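You operate a simulated robot arm through the tools that you are given. There is no shell and no other tool.

You run a simulated robot arm. Do the job below in one go: nothing can be reset, and whatever is moved stays where it is left.

Task
Charge the air bottle to about 15 bar with the engine at HALF.
Fine: turn the green tap on first; the black valve ends shut; drop back to SLOW after.

The check looks at the end state, three seconds after you hand in, the way a careful person would. Anything else that was tipped, shoved, dropped, spilled or broken makes it a failure.

Robot
A 7-joint arm with a two-finger parallel gripper, fixed in place. Base frame: the origin is on the floor under the middle of its stand, x ahead of it, y to its left, z up; the work surface is at about z = 0.8. Lengths are in m, angles in degrees, forces in N, time in s.
It reaches about 1.524 m from its shoulder. Its first joint turns from -149.0 to 149.0 degrees. Payload 3.5 kg.
The TCP is the grasp point between the finger pads, 0.023 m short of the fingertips. In the tool frame z runs along the fingers and y along their closing line. Largest opening 0.094 m; finger width 0.038, thickness 0.01; the body of the gripper, 0.054 by 0.096 m, starts 0.039 m behind the TCP.
Orientation is that of the tool frame in the base frame, as a unit quaternion [x, y, z, w]. With the fingers straight down and closing along the base's y, the tool's x points along the base's -x, its y along +y and its z along -z.

Tools
- The arm moves only by the tool nudge_tool. Its argument "moves" is text: rows parted by semicolons, each of 7 numbers parted by spaces: the turn, a rotation vector about the tool's x, y, z in units of 180 degrees (1.0 is 180 degrees), then the shift along the tool's x, y, z in units of 100 mm (1.0 is 100 mm), then the finger opening in cm, from 0 to 9.4. In form: ax ay az dx dy dz gripper; .... A call has 1 to 20 rows; each row is the pose to reach, as a shift and turn from the pose commanded when the call began, along the tool's axes at that moment. A call with a number of a shift or a turn outside -1 to 1 is refused whole. Each row takes 0.2 s and may step no farther than 0.05 m and 8.6 degrees from the row before; otherwise, or with a gripper value out of range, the whole call is refused. Where a pose cannot be reached the arm comes as near as it can. A force on the tool above 40 N (or 10 N above the force at the start of the call, whichever is more), or a blocked arm, ends the call early, and 0.2 s more pass. The fingers move at their own pace (about 0.153 m/s each) and stop on an object; they squeeze with about 42 N. The grip force told is the motor's: it shows also when the fingers shut on nothing. Time passes only in rows, and 0.2 s behind the last, so rows that repeat a pose let the fingers close. The reply holds the time, the measured pose of the TCP, the force on the tool along the base axes, the opening and the grip force, in the units named above and with some noise, with the torque about the TCP (base axes, N m) and any sound that the robot's microphone picked up.
- Cameras (640 x 400 px; columns grow to the right, rows downward): "scene" is fixed at [0.4008, 0.6508, 1.7034]; the picture's right is [-1.00, -0.10, 0.00], its down [-0.04, 0.41, -0.91] and it looks along [0.09, -0.91, -0.41] (base axes); focal length 333 px, centre (320, 200). "wrist" rides on the gripper at [0.086, 0.016, -0.075] in the tool frame; the picture's right is [-0.18, 0.98, 0.00], its down [-0.58, -0.11, -0.81] and it looks along [-0.79, -0.15, 0.59] (tool axes); focal length 243 px, centre (320, 200).
- get_image(camera): a new picture of that camera. No time passes.
- locate(camera, pixels): for up to 12 pixels [column, row] of the newest picture of that camera ("zoom" is the newest enlarged one), the place [x, y, z] in the base frame of the surface seen there, good to about 0.003 m. No time passes.
- enlarge(camera, box): a new picture of the part [left, top, right, bottom] of that camera's present view, enlarged. No time passes.
- hand_in(): hands the job in; it is judged then, once.

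Unless the task says otherwise, let go and move clear before handing in.

The tools are called after ">>>" as a command line: name --argument value ..., lists and objects as JSON in quotes. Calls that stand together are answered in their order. nudge_tool: Moves the arm, as the interface text tells. Its arguments: {"type":"object","properties":{"moves":{"type":"string"}},"required":["moves"]} The other tools are called the same way: get_image (camera) takes a picture; locate (camera, pixels) gives the place of the surface under pixels of a picture; enlarge (camera, box) takes an enlarged picture of a part of a camera's view; hand_in () hands the job in.

At the start:

```text
clock: 0.0
ee_pos: [0.045, -1.0961, 1.2242]
tcp_rot: [0.0, 1.0, 0.0, 0.001]
force: [0.5, -0.1, 0.5]
ft_torque: [-0.02, 0.0, 0.0]
grip_width: 0.0942
finger_force: 0.0
```

scene: 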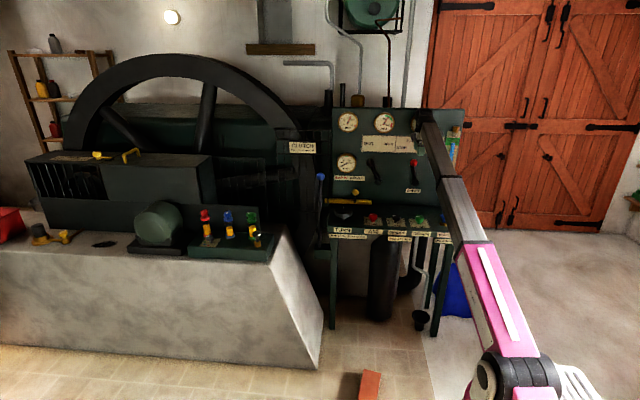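
wrist: 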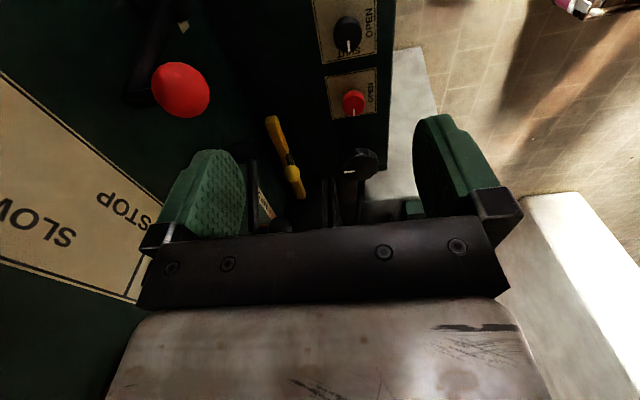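

The scene picture shows an engine with a control panel (gauges near 348,121 / 383,120 / 346,162, levers near 373,170 and 413,170, and a shelf of valves near row 225). I'll enlarge several parts to read the labels.

>>> enlarge --camera "scene" --box '[320, 100, 480, 200]'

>>> enlarge --camera "scene" --box '[310, 180, 470, 280]'

>>> enlarge --camera "scene" --box '[180, 120, 340, 270]'

>>> enlarge --camera "wrist" --box '[0, 0, 400, 250]'

```text
4.00 times, centred on (400, 150) of scene
```

zoom: 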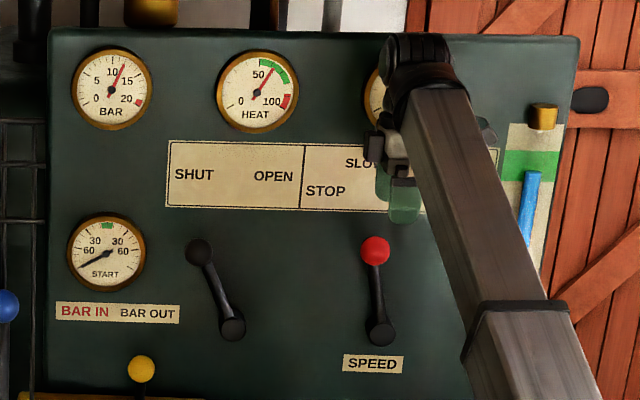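

```text
4.00 times, centred on (390, 230) of scene
```

zoom: 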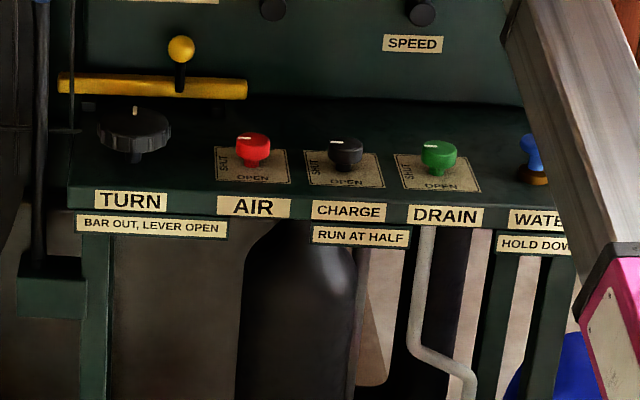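

```text
2.67 times, centred on (260, 195) of scene
```

zoom: 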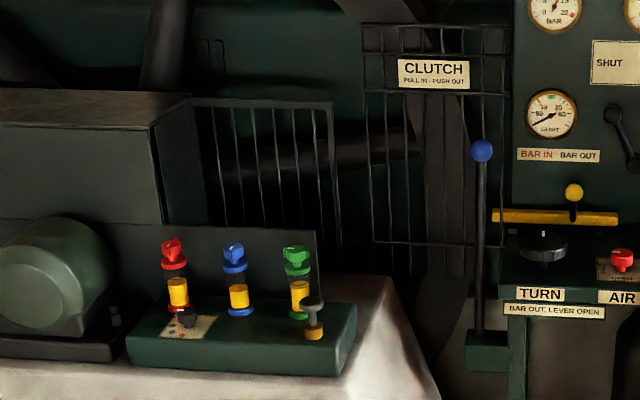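

```text
1.60 times, centred on (200, 125) of wrist
```

zoom: 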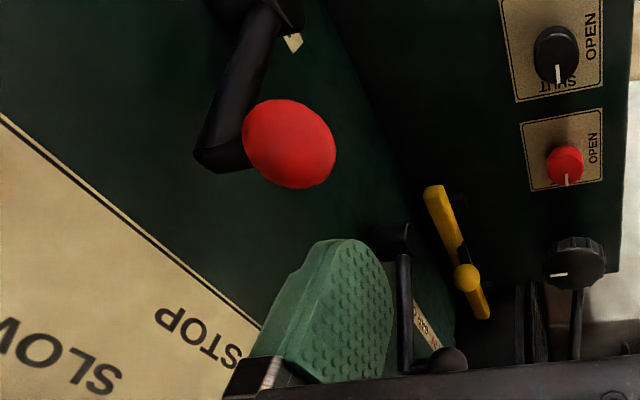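

The bar gauge reads about 12 and the rev gauge is hidden behind the arm; the shelf holds TURN, AIR (red), CHARGE (black, "run at half"), DRAIN (green) and WATER. I'll zoom closer on more parts before moving.

>>> enlarge --camera "scene" --box '[330, 100, 410, 150]'

>>> enlarge --camera "scene" --box '[400, 110, 480, 160]'

>>> enlarge --camera "scene" --box '[180, 195, 290, 264]'

>>> enlarge --camera "scene" --box '[0, 130, 190, 260]'

>>> enlarge --camera "scene" --box '[270, 0, 480, 120]'

>>> enlarge --camera "scene" --box '[370, 200, 470, 262]'

```text
8.00 times, centred on (370, 125) of scene
```

zoom: 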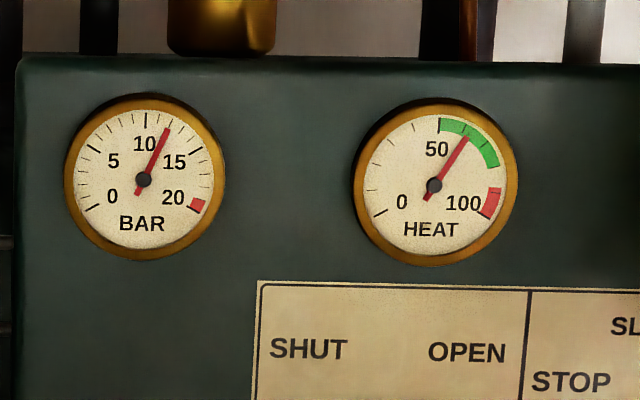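

```text
8.00 times, centred on (440, 135) of scene
```

zoom: 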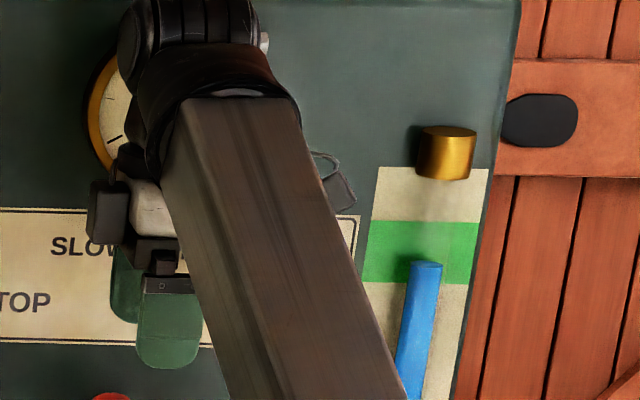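

```text
5.80 times, centred on (235, 230) of scene
```

zoom: 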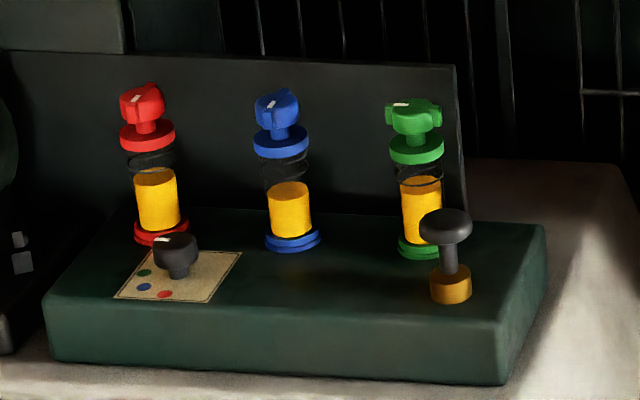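

```text
3.08 times, centred on (95, 195) of scene
```

zoom: 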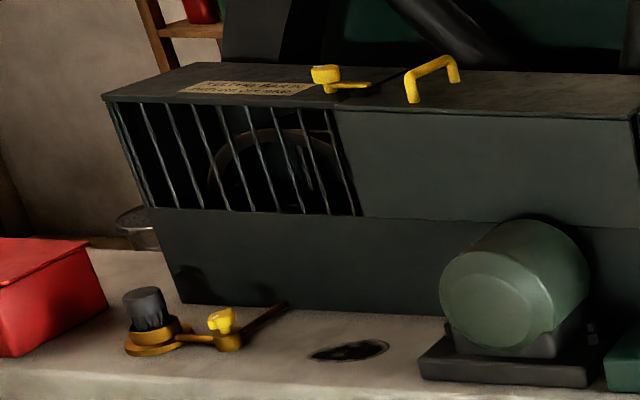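

```text
3.05 times, centred on (375, 60) of scene
```

zoom: 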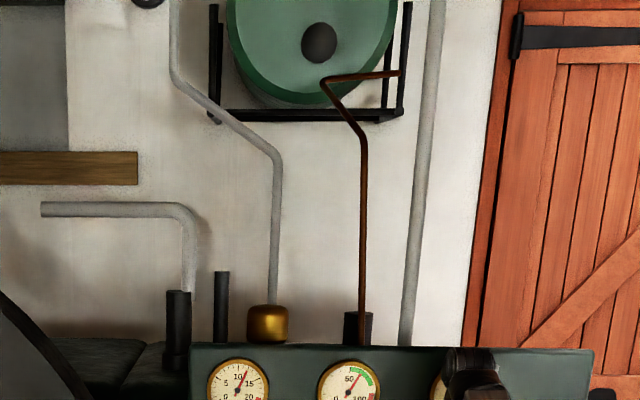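

```text
6.40 times, centred on (420, 231) of scene
```

zoom: 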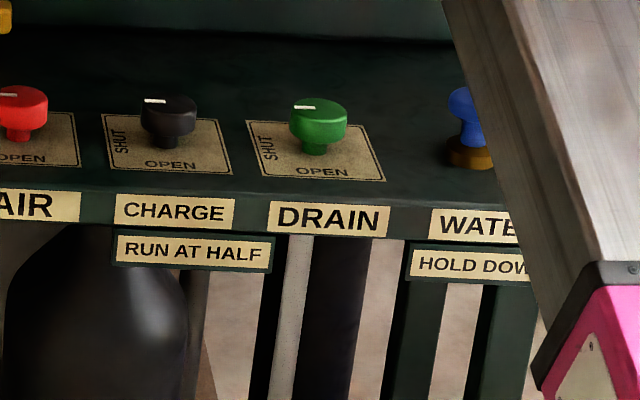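

The gauge reads about 12 bar, heat is in the green, and there is also a set of coloured oiler taps (red, blue, green at zoom 140/277/414) besides the shelf valves. I'll locate the main features in space now.

>>> locate --camera "scene" --pixels '[[372, 217], [396, 217], [420, 217], [444, 218], [343, 212], [413, 163], [414, 181], [370, 163], [378, 181], [355, 191], [320, 177], [310, 265]]'

>>> locate --camera "scene" --pixels '[[205, 213], [228, 213], [251, 215], [210, 240], [258, 233], [230, 250], [95, 155], [130, 155], [346, 162], [383, 120], [348, 121], [455, 130]]'

>>> enlarge --camera "scene" --box '[40, 140, 140, 200]'

>>> enlarge --camera "scene" --box '[190, 200, 230, 250]'

>>> enlarge --camera "scene" --box '[220, 200, 275, 255]'

```text
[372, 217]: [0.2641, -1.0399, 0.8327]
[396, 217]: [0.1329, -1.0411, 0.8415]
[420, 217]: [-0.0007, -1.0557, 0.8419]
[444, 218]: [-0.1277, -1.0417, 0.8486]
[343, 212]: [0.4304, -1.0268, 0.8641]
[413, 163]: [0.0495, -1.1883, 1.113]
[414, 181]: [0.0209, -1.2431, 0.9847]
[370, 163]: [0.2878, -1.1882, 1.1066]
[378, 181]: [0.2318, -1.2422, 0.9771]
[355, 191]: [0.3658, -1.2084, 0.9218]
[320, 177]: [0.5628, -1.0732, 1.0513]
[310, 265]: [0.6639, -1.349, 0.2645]
```

```text
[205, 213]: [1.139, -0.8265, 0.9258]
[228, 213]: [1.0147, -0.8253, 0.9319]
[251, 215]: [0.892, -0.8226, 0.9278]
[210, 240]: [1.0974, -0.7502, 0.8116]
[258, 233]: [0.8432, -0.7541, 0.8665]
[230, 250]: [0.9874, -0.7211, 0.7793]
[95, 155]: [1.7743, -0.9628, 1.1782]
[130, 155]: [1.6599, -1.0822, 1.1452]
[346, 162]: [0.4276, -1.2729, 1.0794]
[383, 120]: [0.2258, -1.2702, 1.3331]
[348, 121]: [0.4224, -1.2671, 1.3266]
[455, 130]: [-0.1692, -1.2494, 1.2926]
```

```text
6.40 times, centred on (90, 170) of scene
```

zoom: 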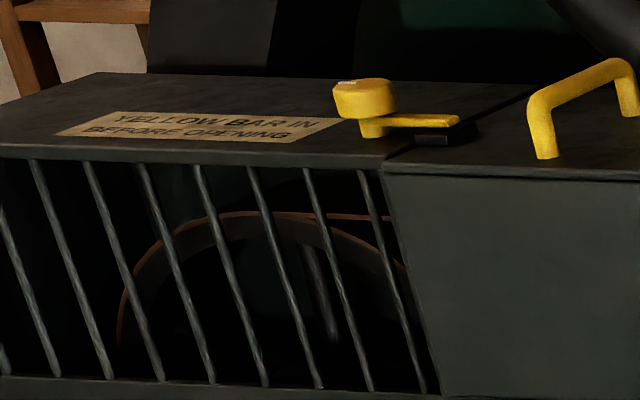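

```text
8.00 times, centred on (210, 225) of scene
```

zoom: 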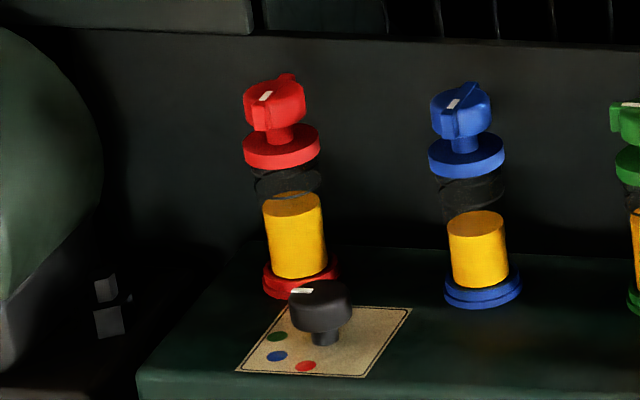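

```text
7.27 times, centred on (248, 228) of scene
```

zoom: 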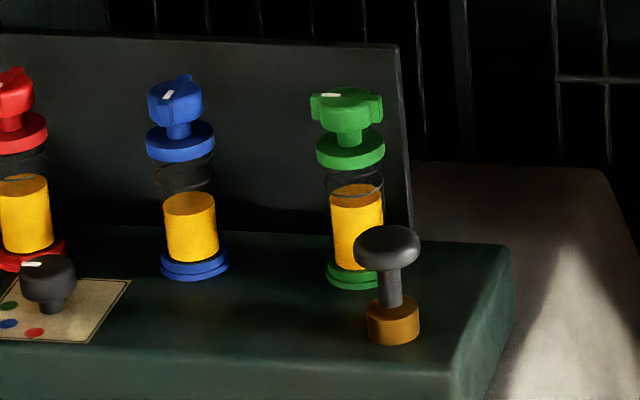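

Red and blue oiler taps have their wings along y while green's wing lies along x (off), so the green oiler tap is the one to turn on; CHARGE is the black valve. I'll back the arm away from the panel first so that I can see the rev gauge and speed lever.

>>> nudge_tool --moves "0 0 0 0 0.33 0 9; 0 0 0 0 0.66 0 7; 0 0 0 0 1 0 6"

>>> nudge_tool --moves "0 0 0 -0.33 0.33 0 6; 0 0 0 -0.66 0.66 0 6; 0 0 0 -1 1 0 6"

>>> nudge_tool --moves "0 0 0 -0.33 0 0 6; 0 0 0 -0.66 0 0 6; 0 0 0 -1 0 0 6"

>>> nudge_tool --moves "0 0 0 -0.33 0 0 6; 0 0 0 -0.66 0 0 6; 0 0 0 -1 0 0 6"

>>> get_image --camera "scene"

>>> get_image --camera "wrist"

```text
clock: 0.8
ee_pos: [0.0444, -0.9975, 1.2248]
tcp_rot: [0.0, 1.0, -0.001, 0.001]
force: [0.6, -0.3, 0.9]
ft_torque: [-0.02, 0.02, 0.03]
grip_width: 0.0596
finger_force: 0.0
```

```text
clock: 1.6
ee_pos: [0.1474, -0.9033, 1.2101]
tcp_rot: [0.0, 1.0, -0.013, 0.002]
force: [0.7, -0.1, -0.1]
ft_torque: [-0.02, 0.01, -0.01]
grip_width: 0.0602
finger_force: 0.0
out of reach, approached as far as the arm can: row 1, 2, 3
```

```text
clock: 2.4
ee_pos: [0.2475, -0.905, 1.2097]
tcp_rot: [0.0, 1.0, -0.005, 0.002]
force: [0.0, 0.7, -1.7]
ft_torque: [-0.01, 0.01, -0.01]
grip_width: 0.06
finger_force: 0.0
out of reach, approached as far as the arm can: row 1, 2
```

```text
clock: 3.2
ee_pos: [0.3496, -0.9037, 1.2116]
tcp_rot: [0.0, 1.0, 0.0, 0.0]
force: [-0.4, 0.4, 0.6]
ft_torque: [-0.02, -0.03, -0.01]
grip_width: 0.0598
finger_force: 0.0
```

```text
taken
```

scene: 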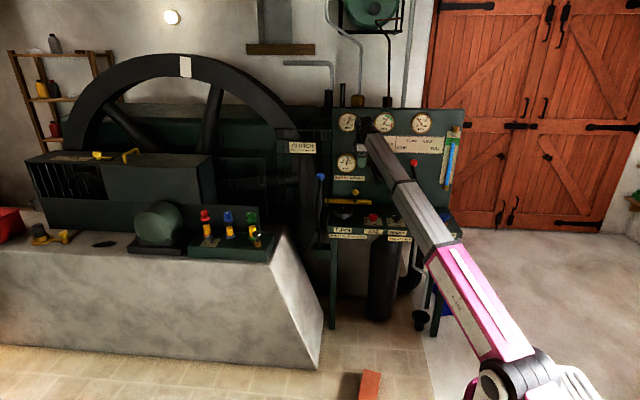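

```text
taken
```

wrist: 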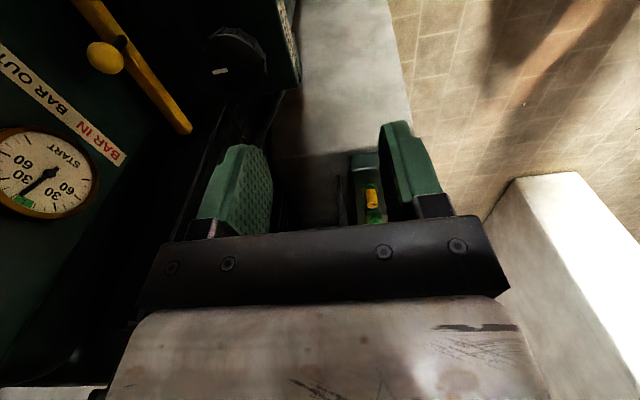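

The flywheel now shows a white mark at (185,67) that wasn't there before, so the engine is running; I'll zoom on the rev gauge and speed placard.

>>> enlarge --camera "scene" --box '[380, 105, 470, 161]'

>>> enlarge --camera "scene" --box '[330, 105, 420, 161]'

>>> enlarge --camera "scene" --box '[390, 140, 470, 190]'

>>> enlarge --camera "wrist" --box '[330, 140, 410, 230]'

```text
7.11 times, centred on (425, 133) of scene
```

zoom: 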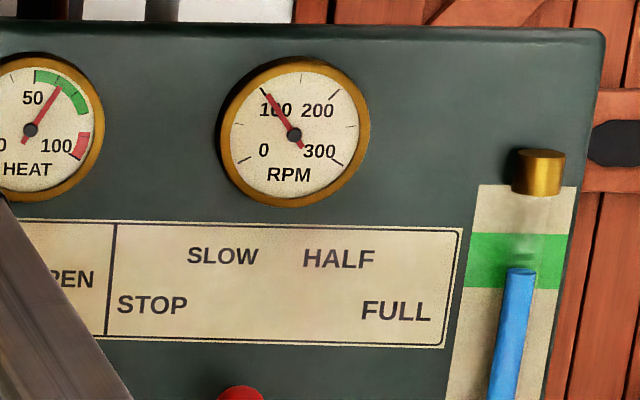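

```text
7.11 times, centred on (375, 133) of scene
```

zoom: 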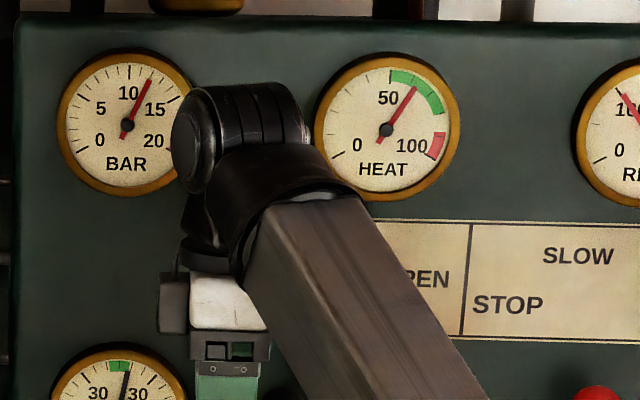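

```text
8.00 times, centred on (430, 165) of scene
```

zoom: 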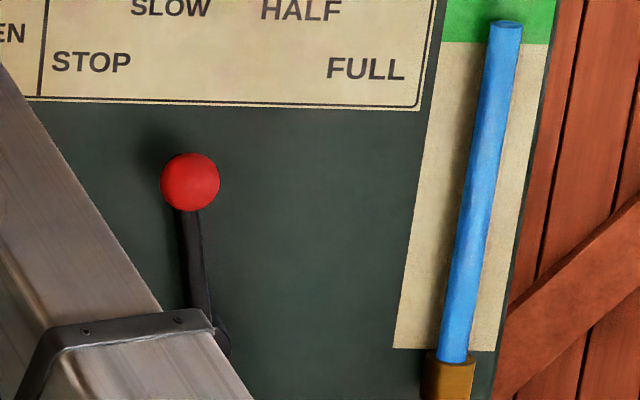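

```text
4.44 times, centred on (370, 185) of wrist
```

zoom: 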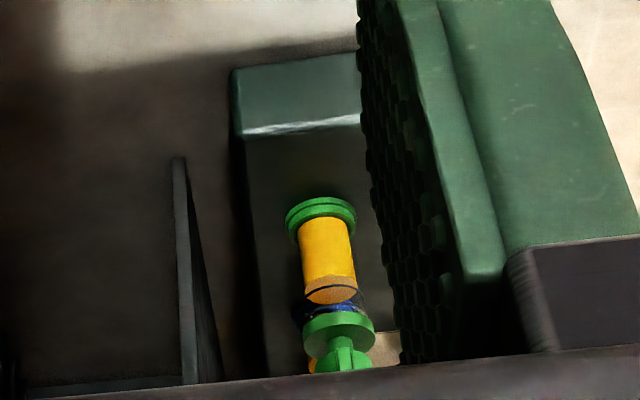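

RPM reads about 100 (SLOW) with the red speed lever upright-left, and bar about 12. I'll go over toward the oilers for a closer look at the tap orientation.

>>> nudge_tool --moves "0 0 0 -0.33 0.2 0 6; 0 0 0 -0.66 0.4 0 6; 0 0 0 -1 0.6 0 6"

>>> nudge_tool --moves "0 0 0 -0.33 0 0 6; 0 0 0 -0.66 0 0 6; 0 0 0 -1 0 0 6"

>>> get_image --camera "wrist"

>>> enlarge --camera "scene" --box '[190, 200, 270, 250]'

```text
clock: 4.0
ee_pos: [0.4477, -0.843, 1.2115]
tcp_rot: [0.0, 1.0, 0.001, 0.0]
force: [-0.3, -0.9, -0.4]
ft_torque: [0.01, 0.03, -0.01]
grip_width: 0.0599
finger_force: 0.0
```

```text
clock: 4.8
ee_pos: [0.5451, -0.8445, 1.2113]
tcp_rot: [0.0, 1.0, 0.0, -0.001]
force: [0.1, -0.2, -0.1]
ft_torque: [0.01, 0.02, -0.02]
grip_width: 0.0601
finger_force: 0.0
```

```text
taken
```

wrist: 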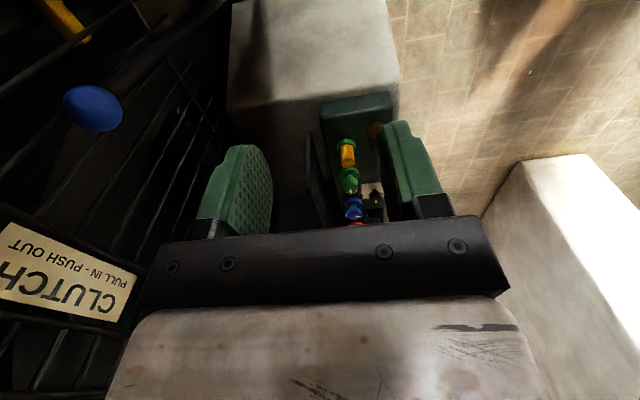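

```text
8.00 times, centred on (230, 225) of scene
```

zoom: 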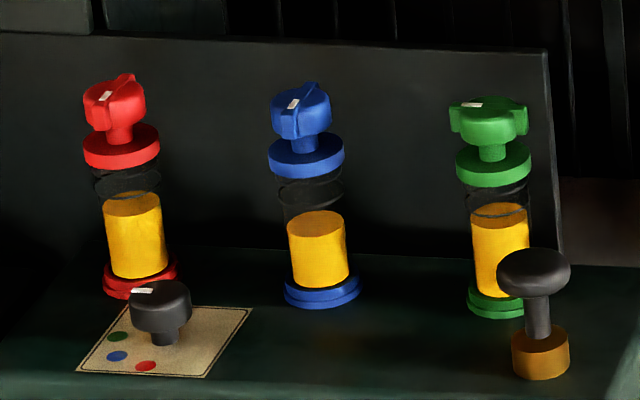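

The green tap's wing runs along x with its mark on the +x side, whereas red and blue run along y. I'll get closer to see the taps from above.

>>> nudge_tool --moves "0 0 0 -0.33 0 0 8; 0 0 0 -0.66 0 0 9.4; 0 0 0 -1 0 0 9.4"

>>> nudge_tool --moves "0 0 0 -0.33 0.1 0 9.4; 0 0 0 -0.66 0.2 0 9.4; 0 0 0 -1 0.25 0 9.4"

>>> get_image --camera "wrist"

>>> enlarge --camera "wrist" --box '[260, 60, 420, 220]'

>>> get_image --camera "scene"

```text
clock: 5.6
ee_pos: [0.6448, -0.8439, 1.2142]
tcp_rot: [0.001, 1.0, 0.0, 0.0]
force: [0.0, 0.3, -0.4]
ft_torque: [-0.02, -0.02, 0.03]
grip_width: 0.094
finger_force: 0.1
```

```text
clock: 6.4
ee_pos: [0.7419, -0.821, 1.2148]
tcp_rot: [0.0, 1.0, 0.0, 0.0]
force: [-0.9, 0.1, 0.4]
ft_torque: [0.02, 0.0, -0.04]
grip_width: 0.094
finger_force: 0.0
```

```text
taken
```

wrist: 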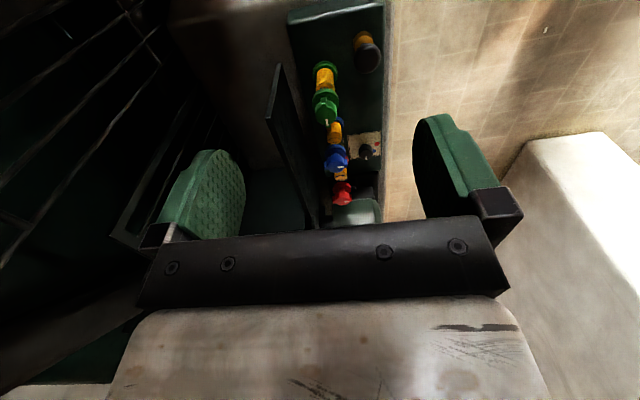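

```text
2.50 times, centred on (340, 140) of wrist
```

zoom: 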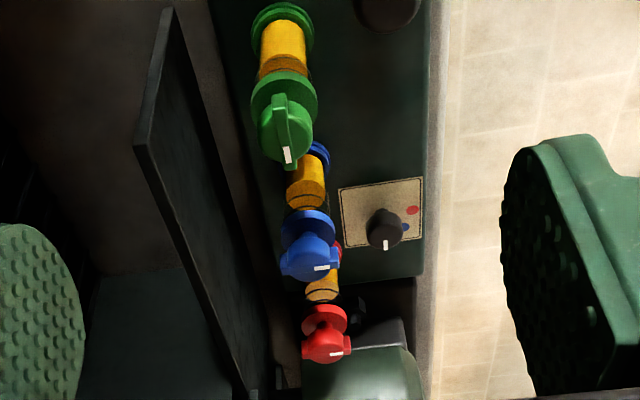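

```text
taken
```

scene: 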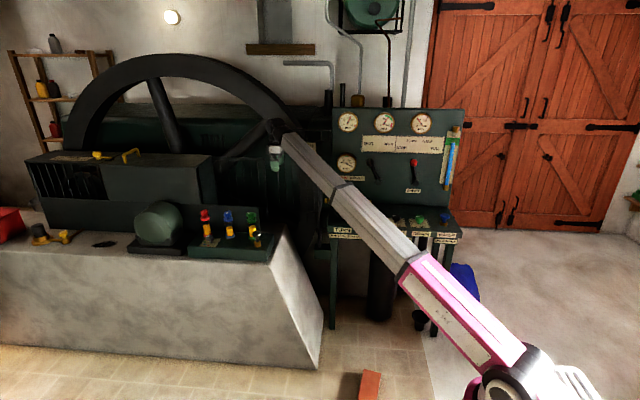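

Seen from above in the wrist zoom, the green mark points to +x while the red and blue marks point to +y, so green needs +90° about base z. I'll locate the knob tops and the back plate next to them.

>>> locate --camera "zoom" --pixels '[[282, 125], [287, 153], [278, 100], [265, 130], [305, 125], [150, 120], [200, 230], [250, 385], [310, 262], [322, 268], [325, 345], [343, 352]]'

>>> enlarge --camera "wrist" --box '[300, 80, 360, 130]'

>>> locate --camera "scene" --pixels '[[252, 211], [252, 213], [248, 213], [255, 214], [180, 202], [245, 205], [258, 230], [226, 212], [203, 213]]'

```text
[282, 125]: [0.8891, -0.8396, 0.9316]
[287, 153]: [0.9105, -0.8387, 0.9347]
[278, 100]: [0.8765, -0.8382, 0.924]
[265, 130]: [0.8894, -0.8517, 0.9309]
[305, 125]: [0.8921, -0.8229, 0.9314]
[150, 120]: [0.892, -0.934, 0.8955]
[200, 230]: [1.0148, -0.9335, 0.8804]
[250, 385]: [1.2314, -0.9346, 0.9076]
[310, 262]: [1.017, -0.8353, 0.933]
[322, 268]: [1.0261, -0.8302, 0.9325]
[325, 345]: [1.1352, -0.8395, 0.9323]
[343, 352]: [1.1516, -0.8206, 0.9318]
```

```text
8.00 times, centred on (330, 105) of wrist
```

zoom: 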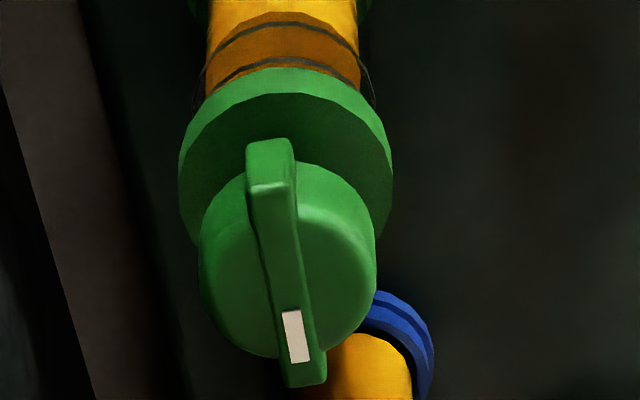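

```text
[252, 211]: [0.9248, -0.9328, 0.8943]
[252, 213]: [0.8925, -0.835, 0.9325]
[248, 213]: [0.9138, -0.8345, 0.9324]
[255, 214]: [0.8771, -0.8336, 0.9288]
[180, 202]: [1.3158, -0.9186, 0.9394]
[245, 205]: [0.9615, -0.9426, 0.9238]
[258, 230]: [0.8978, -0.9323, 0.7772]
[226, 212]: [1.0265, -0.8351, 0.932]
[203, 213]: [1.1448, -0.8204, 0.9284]
```

The green knob's centre is near (0.891, -0.837) with its top at z≈0.932, and the plate stands at y≈-0.933. I'll check the height of the cap below the knob before descending.

>>> locate --camera "zoom" --pixels '[[290, 120], [200, 190], [380, 190], [275, 260], [215, 270], [360, 250], [330, 180], [270, 160], [310, 380], [250, 340]]'

>>> enlarge --camera "scene" --box '[235, 200, 275, 250]'

```text
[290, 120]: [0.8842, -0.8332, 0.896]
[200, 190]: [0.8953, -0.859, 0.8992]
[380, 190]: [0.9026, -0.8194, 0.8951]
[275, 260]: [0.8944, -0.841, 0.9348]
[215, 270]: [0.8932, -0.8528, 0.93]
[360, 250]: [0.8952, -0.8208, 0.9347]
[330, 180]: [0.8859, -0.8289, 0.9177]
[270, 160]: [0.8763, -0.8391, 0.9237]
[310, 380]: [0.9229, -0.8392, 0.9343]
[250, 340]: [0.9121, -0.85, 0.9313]
```

```text
8.00 times, centred on (255, 225) of scene
```

zoom: 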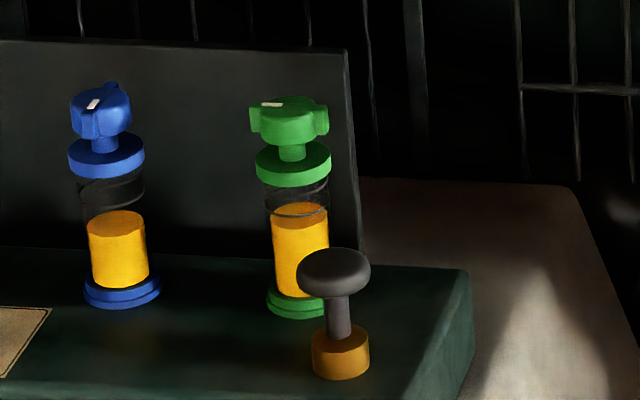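

Cap top is at z≈0.896 and the knob spans about 0.912–0.933, centred near (0.896, -0.837), so a TCP height of about 0.931 is right. I'll move above it with the fingers open.

>>> nudge_tool --moves "0 0 0 -0.25 -0.04 0.2 9.4; 0 0 0 -0.5 -0.08 0.4 9.4; 0 0 0 -0.75 -0.12 0.6 9.4; 0 0 0 -1 -0.16 0.8 8"

>>> nudge_tool --moves "0 0 0 -0.14 0 0.25 8; 0 0 0 -0.28 0 0.5 7; 0 0 0 -0.42 0 0.75 7; 0 0 0 -0.54 0 1 7"

>>> get_image --camera "wrist"

>>> enlarge --camera "scene" --box '[190, 150, 310, 240]'

```text
clock: 7.4
ee_pos: [0.8463, -0.8336, 1.1303]
tcp_rot: [0.0, 1.0, 0.0, 0.0]
force: [-1.3, -1.0, 0.2]
ft_torque: [0.03, 0.0, -0.01]
grip_width: 0.08
finger_force: 0.0
```

```text
clock: 8.4
ee_pos: [0.9026, -0.8339, 1.0324]
tcp_rot: [0.0, 1.0, 0.0, 0.0]
force: [0.1, 0.4, 0.3]
ft_torque: [-0.01, -0.05, 0.02]
grip_width: 0.0698
finger_force: 0.1
```

```text
taken
```

wrist: 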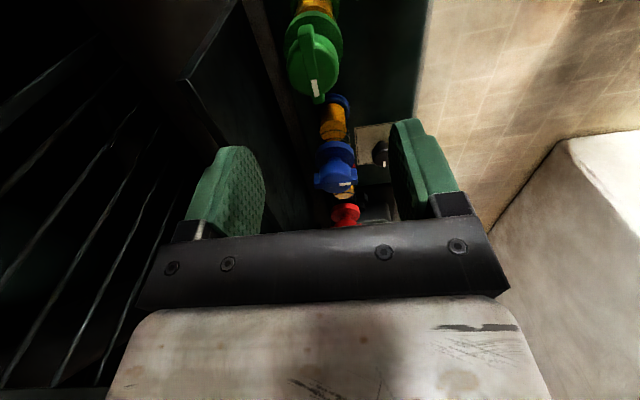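

```text
4.44 times, centred on (250, 195) of scene
```

zoom: 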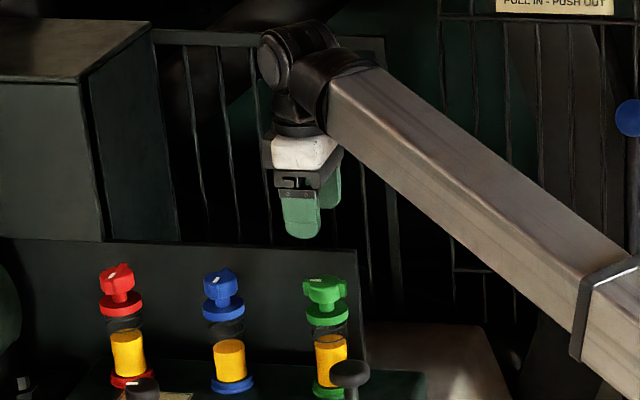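

The tool is now above the green knob (wrist view around 312,55). I'll locate the knob's outline precisely from this close view.

>>> enlarge --camera "wrist" --box '[270, 0, 370, 110]'

>>> locate --camera "wrist" --pixels '[[290, 75], [337, 65], [312, 60], [318, 100], [307, 28], [315, 88], [300, 92], [330, 45], [295, 60], [333, 85]]'

```text
3.64 times, centred on (320, 55) of wrist
```

zoom: 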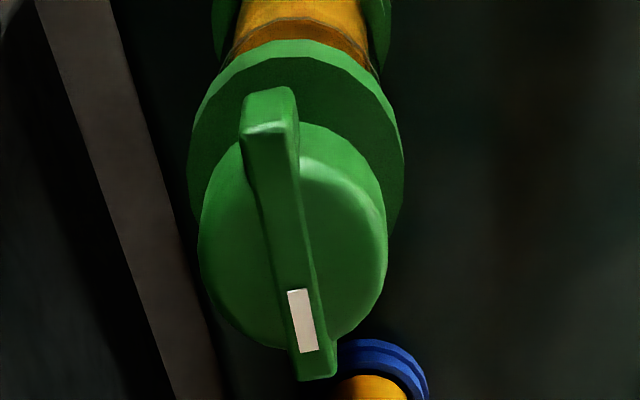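

```text
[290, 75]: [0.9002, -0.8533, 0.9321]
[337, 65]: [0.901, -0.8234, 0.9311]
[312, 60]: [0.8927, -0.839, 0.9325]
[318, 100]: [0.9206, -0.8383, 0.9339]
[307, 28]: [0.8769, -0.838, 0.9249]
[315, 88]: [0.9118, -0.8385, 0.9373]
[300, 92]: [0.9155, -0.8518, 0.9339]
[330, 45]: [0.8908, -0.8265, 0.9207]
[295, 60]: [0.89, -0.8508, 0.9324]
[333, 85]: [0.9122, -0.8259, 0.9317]
```

Rib centre is at y≈-0.8385, x≈0.897, top z≈0.933. I'll descend in two stages with the fingers open 7 cm.

>>> nudge_tool --moves "0 0 0 0.02 -0.02 0.2 7; 0 0 0 0.04 -0.045 0.4 7; 0 0 0 0.04 -0.045 0.6 7; 0 0 0 0.04 -0.045 0.6 7"

>>> get_image --camera "wrist"

>>> enlarge --camera "scene" --box '[210, 170, 290, 240]'

```text
clock: 9.4
ee_pos: [0.8968, -0.8395, 0.9719]
tcp_rot: [0.001, 1.0, 0.0, 0.001]
force: [0.3, -0.6, -0.7]
ft_torque: [-0.01, -0.03, 0.01]
grip_width: 0.07
finger_force: 0.1
```

```text
taken
```

wrist: 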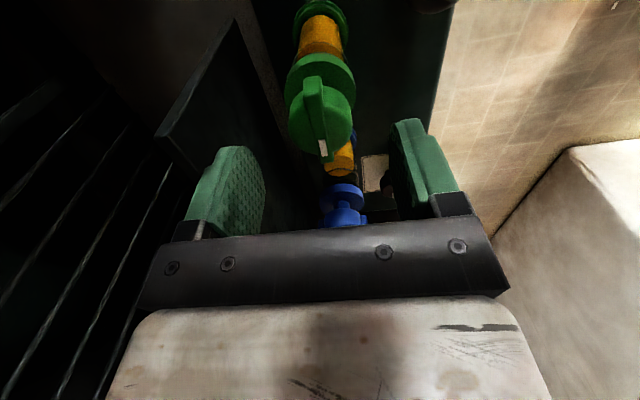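

```text
5.71 times, centred on (250, 205) of scene
```

zoom: 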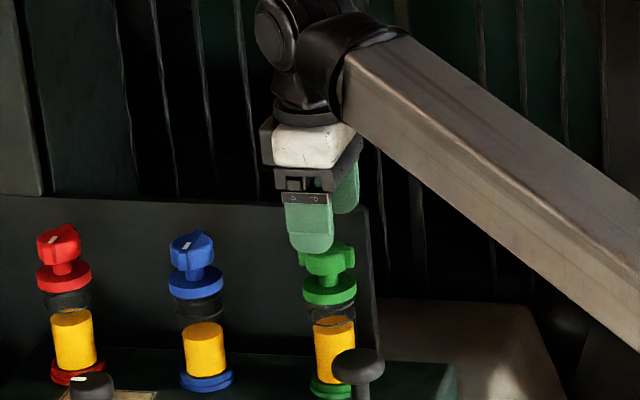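

The fingers straddle the green knob well. I'll go down the last 4 cm and close on it.

>>> nudge_tool --moves "0 0 0 0 0 0.2 7; 0 0 0 0 0 0.4 7; 0 0 0 0 0 0.4 7"

>>> nudge_tool --moves "0 0 0 0 0 0 5; 0 0 0 0 0 0 4; 0 0 0 0 0 0 3; 0 0 0 0 0 0 3"

>>> get_image --camera "wrist"

>>> enlarge --camera "scene" --box '[210, 170, 290, 240]'

```text
clock: 10.2
ee_pos: [0.8983, -0.8385, 0.932]
tcp_rot: [0.0, 1.0, 0.0, 0.0]
force: [0.6, 0.3, 0.5]
ft_torque: [0.02, 0.01, -0.03]
grip_width: 0.0699
finger_force: 0.0
```

```text
clock: 11.2
ee_pos: [0.8977, -0.8403, 0.9315]
tcp_rot: [0.0, 1.0, 0.0, -0.001]
force: [1.7, -10.5, 0.0]
ft_torque: [-0.18, -0.24, 0.0]
grip_width: 0.0377
finger_force: 45.1
```

```text
taken
```

wrist: 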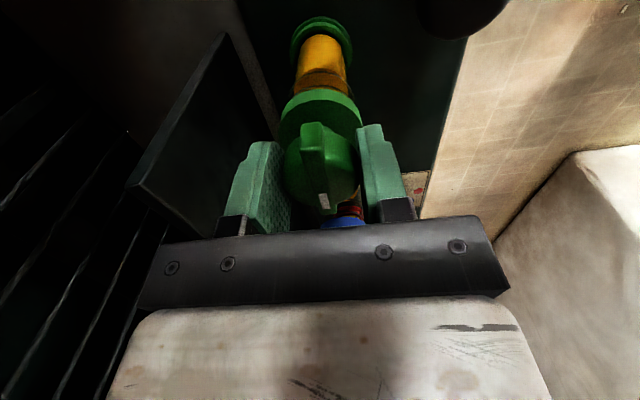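

```text
5.71 times, centred on (250, 205) of scene
```

zoom: 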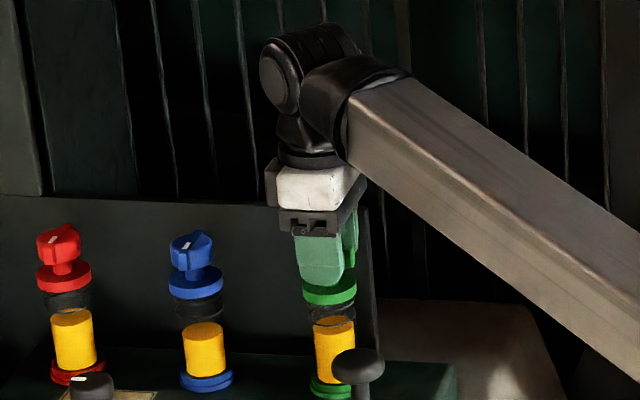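

The fingers hold the knob (opening 37.7 mm) with a small sideways force of -10.5 N, so the knob's axis is a bit further to -y. I'll shift 2 mm that way to centre before turning.

>>> nudge_tool --moves "0 0 0 0 -0.01 0 3; 0 0 0 0 -0.02 0 3; 0 0 0 0 -0.02 0 3"

```text
clock: 12.0
ee_pos: [0.8977, -0.8402, 0.9328]
tcp_rot: [0.0, 1.0, 0.0, 0.0]
force: [8.5, -6.8, 9.5]
ft_torque: [-0.27, 0.59, 0.0]
grip_width: 0.0375
finger_force: 45.3
```

The side force dropped. I'll start turning counter-clockwise seen from above (tool -z), in a first part of 30°.

>>> nudge_tool --moves "0 0 -0.0417 0 0 0 3; 0 0 -0.0833 0 0 0 3; 0 0 -0.125 0 0 0 3; 0 0 -0.1667 0 0 0 3"

>>> get_image --camera "wrist"

```text
clock: 13.0
ee_pos: [0.8974, -0.8403, 0.9322]
tcp_rot: [-0.261, 0.965, -0.002, 0.001]
force: [19.8, -17.1, 13.6]
ft_torque: [-0.14, -0.27, -0.02]
grip_width: 0.0375
finger_force: 44.9
```

```text
taken
```

wrist: 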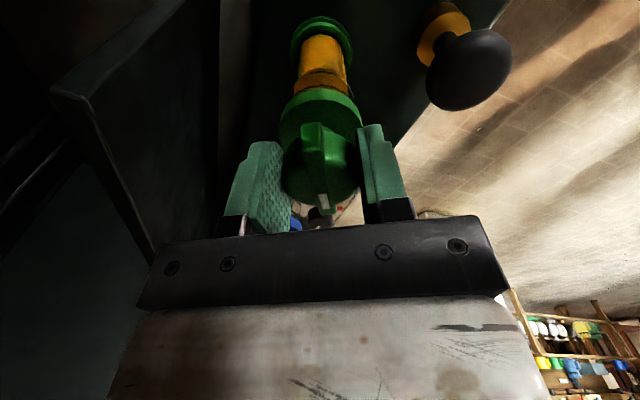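

The knob follows the turn (30° so far); the side force is about (20, -17) N, so I'll ease the pose a bit toward it and continue turning.

>>> nudge_tool --moves "0 0 0 -0.005 -0.01 -0.005 3; 0 0 0 -0.01 -0.02 -0.01 3; 0 0 0 -0.01 -0.02 -0.01 3"

>>> nudge_tool --moves "0 0 -0.0417 0 0 0 3; 0 0 -0.0833 0 0 0 3; 0 0 -0.125 0 0 0 3; 0 0 -0.1667 0 0 0 3"

```text
clock: 13.8
ee_pos: [0.8978, -0.8408, 0.9317]
tcp_rot: [-0.259, 0.966, 0.0, 0.0]
force: [10.7, -7.7, 8.0]
ft_torque: [-0.05, -1.15, -0.03]
grip_width: 0.0377
finger_force: 44.9
```

```text
clock: 14.8
ee_pos: [0.8989, -0.8402, 0.9324]
tcp_rot: [-0.502, 0.865, 0.0, 0.001]
force: [20.1, -10.1, 9.1]
ft_torque: [0.23, -0.36, -0.1]
grip_width: 0.0376
finger_force: 45.3
```

60° done with forces modest (20, -10, 9 N). I'll ease 1 mm toward +x and complete the last 30°.

>>> nudge_tool --moves "0 0 -0.0417 0 -0.01 0 3; 0 0 -0.0833 0 -0.01 0 3; 0 0 -0.125 0 -0.01 0 3; 0 0 -0.1667 0 -0.01 0 3; 0 0 -0.1667 0 -0.01 0 3"

>>> get_image --camera "wrist"

>>> enlarge --camera "scene" --box '[190, 170, 290, 250]'

```text
clock: 16.0
ee_pos: [0.8992, -0.8423, 0.9331]
tcp_rot: [0.708, -0.706, 0.001, 0.0]
force: [22.2, -12.4, 8.8]
ft_torque: [0.46, -0.36, -0.18]
grip_width: 0.0376
finger_force: 44.8
```

```text
taken
```

wrist: 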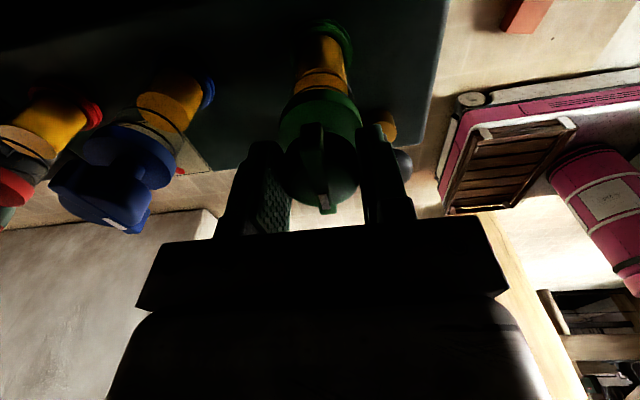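

```text
5.00 times, centred on (240, 210) of scene
```

zoom: 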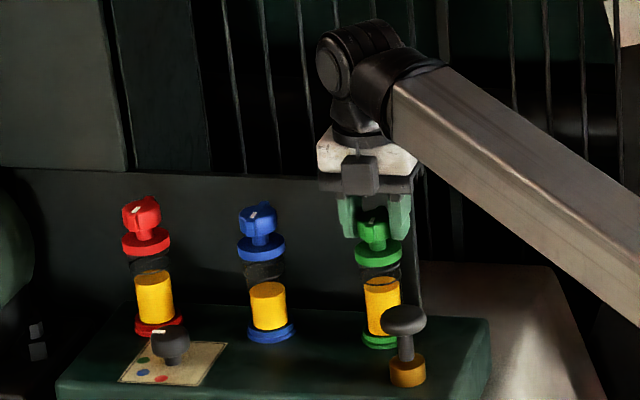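

The wing of the green tap now lies along y with the mark toward +y like red and blue. I'll open the fingers and rise.

>>> nudge_tool --moves "0 0 0 0 0 0 4.5; 0 0 0 0 0 0 6; 0 0 0 0 0 0 7"

>>> nudge_tool --moves "0 0 0 0 0 -0.25 7; 0 0 0 0 0 -0.6 7; 0 0 0 0 0 -1 7"

>>> get_image --camera "wrist"

>>> enlarge --camera "scene" --box '[190, 190, 280, 250]'

```text
clock: 16.8
ee_pos: [0.8987, -0.8417, 0.9322]
tcp_rot: [0.707, -0.707, 0.0, 0.0]
force: [0.3, 0.7, 0.1]
ft_torque: [-0.01, -0.02, -0.01]
grip_width: 0.07
finger_force: 0.1
```

```text
clock: 17.6
ee_pos: [0.8983, -0.8404, 1.0331]
tcp_rot: [0.708, -0.706, 0.0, 0.0]
force: [0.6, -0.1, -0.7]
ft_torque: [0.0, -0.01, -0.03]
grip_width: 0.0701
finger_force: 0.0
```

```text
taken
```

wrist: 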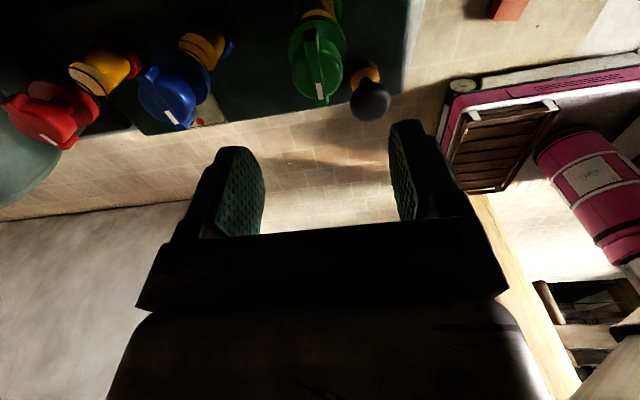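

```text
6.67 times, centred on (235, 220) of scene
```

zoom: 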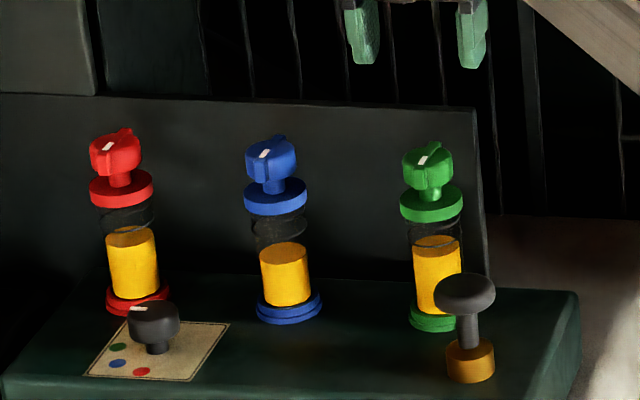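

Green's mark at zoom (428,155) now matches red and blue, so the green tap is on. Next I'll travel back to the panel, rising and turning the tool so the camera side faces away from the panel.

>>> nudge_tool --moves "0 0 0 0 0.1 -0.35 7; 0 0 0 0 0.4 -0.7 7; 0 0 0 0 0.7 -1 6; 0 0 0 0 1 -1 5"

>>> nudge_tool --moves "0 0 0 0 0.3 -0.25 5; 0 0 0 0 0.6 -0.5 5; 0 0 0 0 1 -0.8 5"

>>> nudge_tool --moves "0 0 0.0417 0 0.083 0 5; 0 0 0.0833 0 0.167 0 5; 0 0 0.125 0 0.25 0 5; 0 0 0.1667 0 0.333 0 5; 0 0 0.2083 0 0.417 0 5; 0 0 0.25 0 0.5 0 5; 0 0 0.2917 0 0.583 0 5; 0 0 0.3333 0 0.667 0 5; 0 0 0.375 0 0.75 0 5; 0 0 0.4167 0 0.833 0 5; 0 0 0.4583 0 0.917 0 5; 0 0 0.5 0 1 0 5"

>>> nudge_tool --moves "0 0 0.0417 0.083 0 0 5; 0 0 0.0833 0.167 0 0 5; 0 0 0.125 0.25 0 0 5; 0 0 0.1667 0.333 0 0 5; 0 0 0.2083 0.417 0 0 5; 0 0 0.25 0.5 0 0 5; 0 0 0.2917 0.583 0 0 5; 0 0 0.3333 0.667 0 0 5; 0 0 0.375 0.75 0 0 5; 0 0 0.4167 0.833 0 0 5; 0 0 0.4583 0.917 0 0 5; 0 0 0.5 1 0 0 5"

```text
clock: 18.6
ee_pos: [0.7988, -0.8408, 1.1309]
tcp_rot: [0.708, -0.706, 0.0, 0.0]
force: [-0.1, 0.6, 0.5]
ft_torque: [0.02, 0.02, -0.04]
grip_width: 0.0499
finger_force: 0.0
```

```text
clock: 19.4
ee_pos: [0.7013, -0.8424, 1.2109]
tcp_rot: [0.708, -0.706, 0.0, 0.0]
force: [0.2, 0.5, 0.2]
ft_torque: [0.01, -0.01, -0.01]
grip_width: 0.0501
finger_force: 0.0
```

```text
clock: 22.0
ee_pos: [0.6006, -0.8413, 1.2122]
tcp_rot: [0.0, 1.0, 0.001, 0.0]
force: [0.1, 0.3, 0.3]
ft_torque: [0.01, 0.01, 0.01]
grip_width: 0.0499
finger_force: 0.0
```

```text
clock: 22.7
ee_pos: [0.5793, -0.8419, 1.2115]
tcp_rot: [0.143, 0.99, -0.003, -0.001]
force: [-10.8, -14.4, -3.0]
ft_torque: [1.23, -1.33, 1.75]
grip_width: 0.05
finger_force: 0.0
stopped in row 3: the force on the tool passed its limit at 95 N (the readings are from after the stop); the commanded pose is now the measured one
```

The call stopped early with a 95 N force, at (0.579, -0.842, 1.21), so something touched. I'll look before doing anything else.

>>> get_image --camera "scene"

>>> get_image --camera "wrist"

>>> enlarge --camera "scene" --box '[240, 80, 400, 200]'

```text
taken
```

scene: 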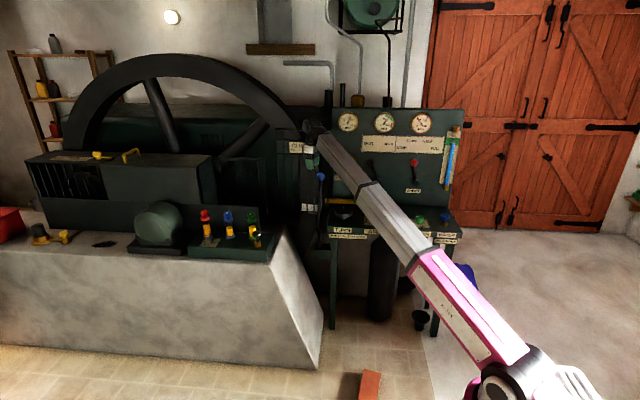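

```text
taken
```

wrist: 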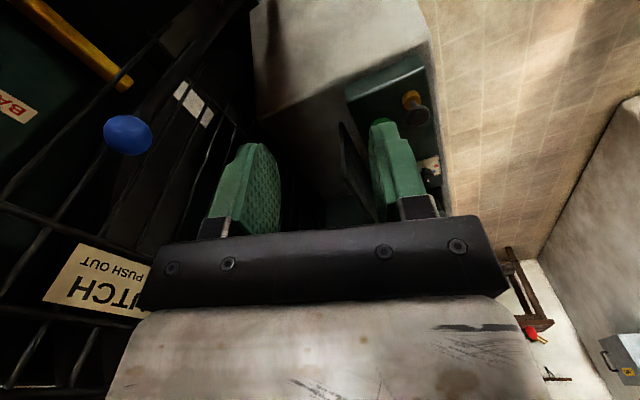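

```text
3.33 times, centred on (320, 140) of scene
```

zoom: 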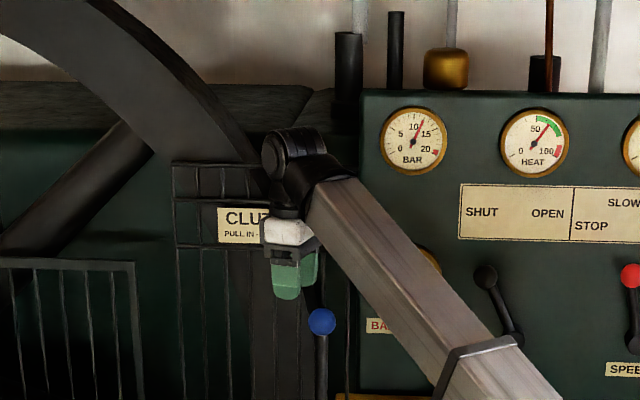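

The wrench puts the contact at about (-0.10, 0.03, +0.09) from the TCP, which is the wrist camera meeting the arm's own forearm, so nothing outside was touched. I'll turn back to the original heading and keep the camera off the forearm side from now on.

>>> nudge_tool --moves "0 0 -0.03 0 0 0 5; 0 0 -0.06 0 0 0 5; 0 0 -0.0917 0 0 0 5"

>>> enlarge --camera "scene" --box '[385, 130, 465, 200]'

>>> locate --camera "scene" --pixels '[[413, 162], [410, 162], [417, 162], [413, 158], [413, 166], [415, 172], [416, 178], [416, 182], [404, 148], [414, 142], [430, 142], [437, 149]]'

```text
clock: 23.5
ee_pos: [0.5793, -0.8411, 1.2116]
tcp_rot: [0.0, 1.0, -0.001, -0.001]
force: [-1.3, -0.4, 0.1]
ft_torque: [-0.01, 0.0, 0.0]
grip_width: 0.0501
finger_force: 0.1
```

```text
5.71 times, centred on (425, 165) of scene
```

zoom: 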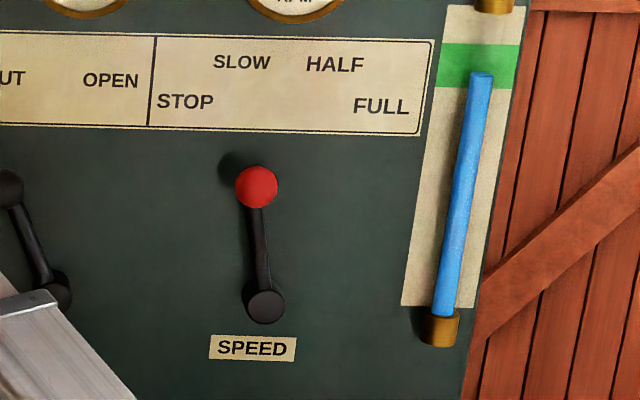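

```text
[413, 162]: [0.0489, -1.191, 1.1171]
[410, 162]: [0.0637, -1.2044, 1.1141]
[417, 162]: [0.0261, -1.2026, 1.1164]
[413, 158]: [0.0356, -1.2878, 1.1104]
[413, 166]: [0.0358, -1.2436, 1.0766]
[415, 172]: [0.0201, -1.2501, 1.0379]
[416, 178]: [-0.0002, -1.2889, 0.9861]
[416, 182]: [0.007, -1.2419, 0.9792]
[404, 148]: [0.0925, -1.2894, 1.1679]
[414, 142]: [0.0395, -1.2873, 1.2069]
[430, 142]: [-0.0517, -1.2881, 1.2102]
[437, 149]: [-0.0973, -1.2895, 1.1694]
```

The tool is free again (forces about zero). The speed ball's centre is near (0.045, -1.21, 1.115), close to the panel at y≈-1.288, so I want to tilt the tool to reach it; I'll check the forearm's slope first.

>>> get_image --camera "scene"

>>> locate --camera "scene" --pixels '[[430, 258], [380, 205], [330, 150], [312, 128], [500, 370], [460, 300], [410, 260], [350, 190], [480, 385]]'

>>> locate --camera "scene" --pixels '[[415, 183], [412, 183], [419, 184], [415, 186], [370, 162], [378, 184], [396, 216], [393, 216], [399, 217], [390, 222], [372, 216], [420, 217]]'

```text
taken
```

scene: 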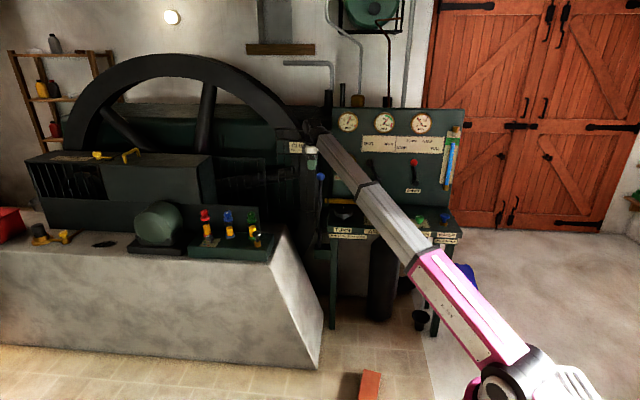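

```text
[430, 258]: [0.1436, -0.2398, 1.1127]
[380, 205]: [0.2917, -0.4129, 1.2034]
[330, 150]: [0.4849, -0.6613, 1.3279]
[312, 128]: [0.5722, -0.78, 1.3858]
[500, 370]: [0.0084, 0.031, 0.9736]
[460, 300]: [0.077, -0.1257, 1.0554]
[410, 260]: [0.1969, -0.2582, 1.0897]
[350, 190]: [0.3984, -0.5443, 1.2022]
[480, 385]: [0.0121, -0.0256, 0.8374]
```

```text
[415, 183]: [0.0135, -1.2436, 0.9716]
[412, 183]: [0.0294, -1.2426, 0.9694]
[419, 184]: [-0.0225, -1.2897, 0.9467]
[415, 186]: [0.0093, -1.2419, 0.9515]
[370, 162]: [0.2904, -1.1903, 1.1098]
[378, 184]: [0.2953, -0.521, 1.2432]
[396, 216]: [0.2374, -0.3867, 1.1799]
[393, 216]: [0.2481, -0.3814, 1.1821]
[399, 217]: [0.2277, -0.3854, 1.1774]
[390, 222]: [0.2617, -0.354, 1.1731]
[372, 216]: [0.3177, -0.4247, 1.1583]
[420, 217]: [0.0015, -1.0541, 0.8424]
```

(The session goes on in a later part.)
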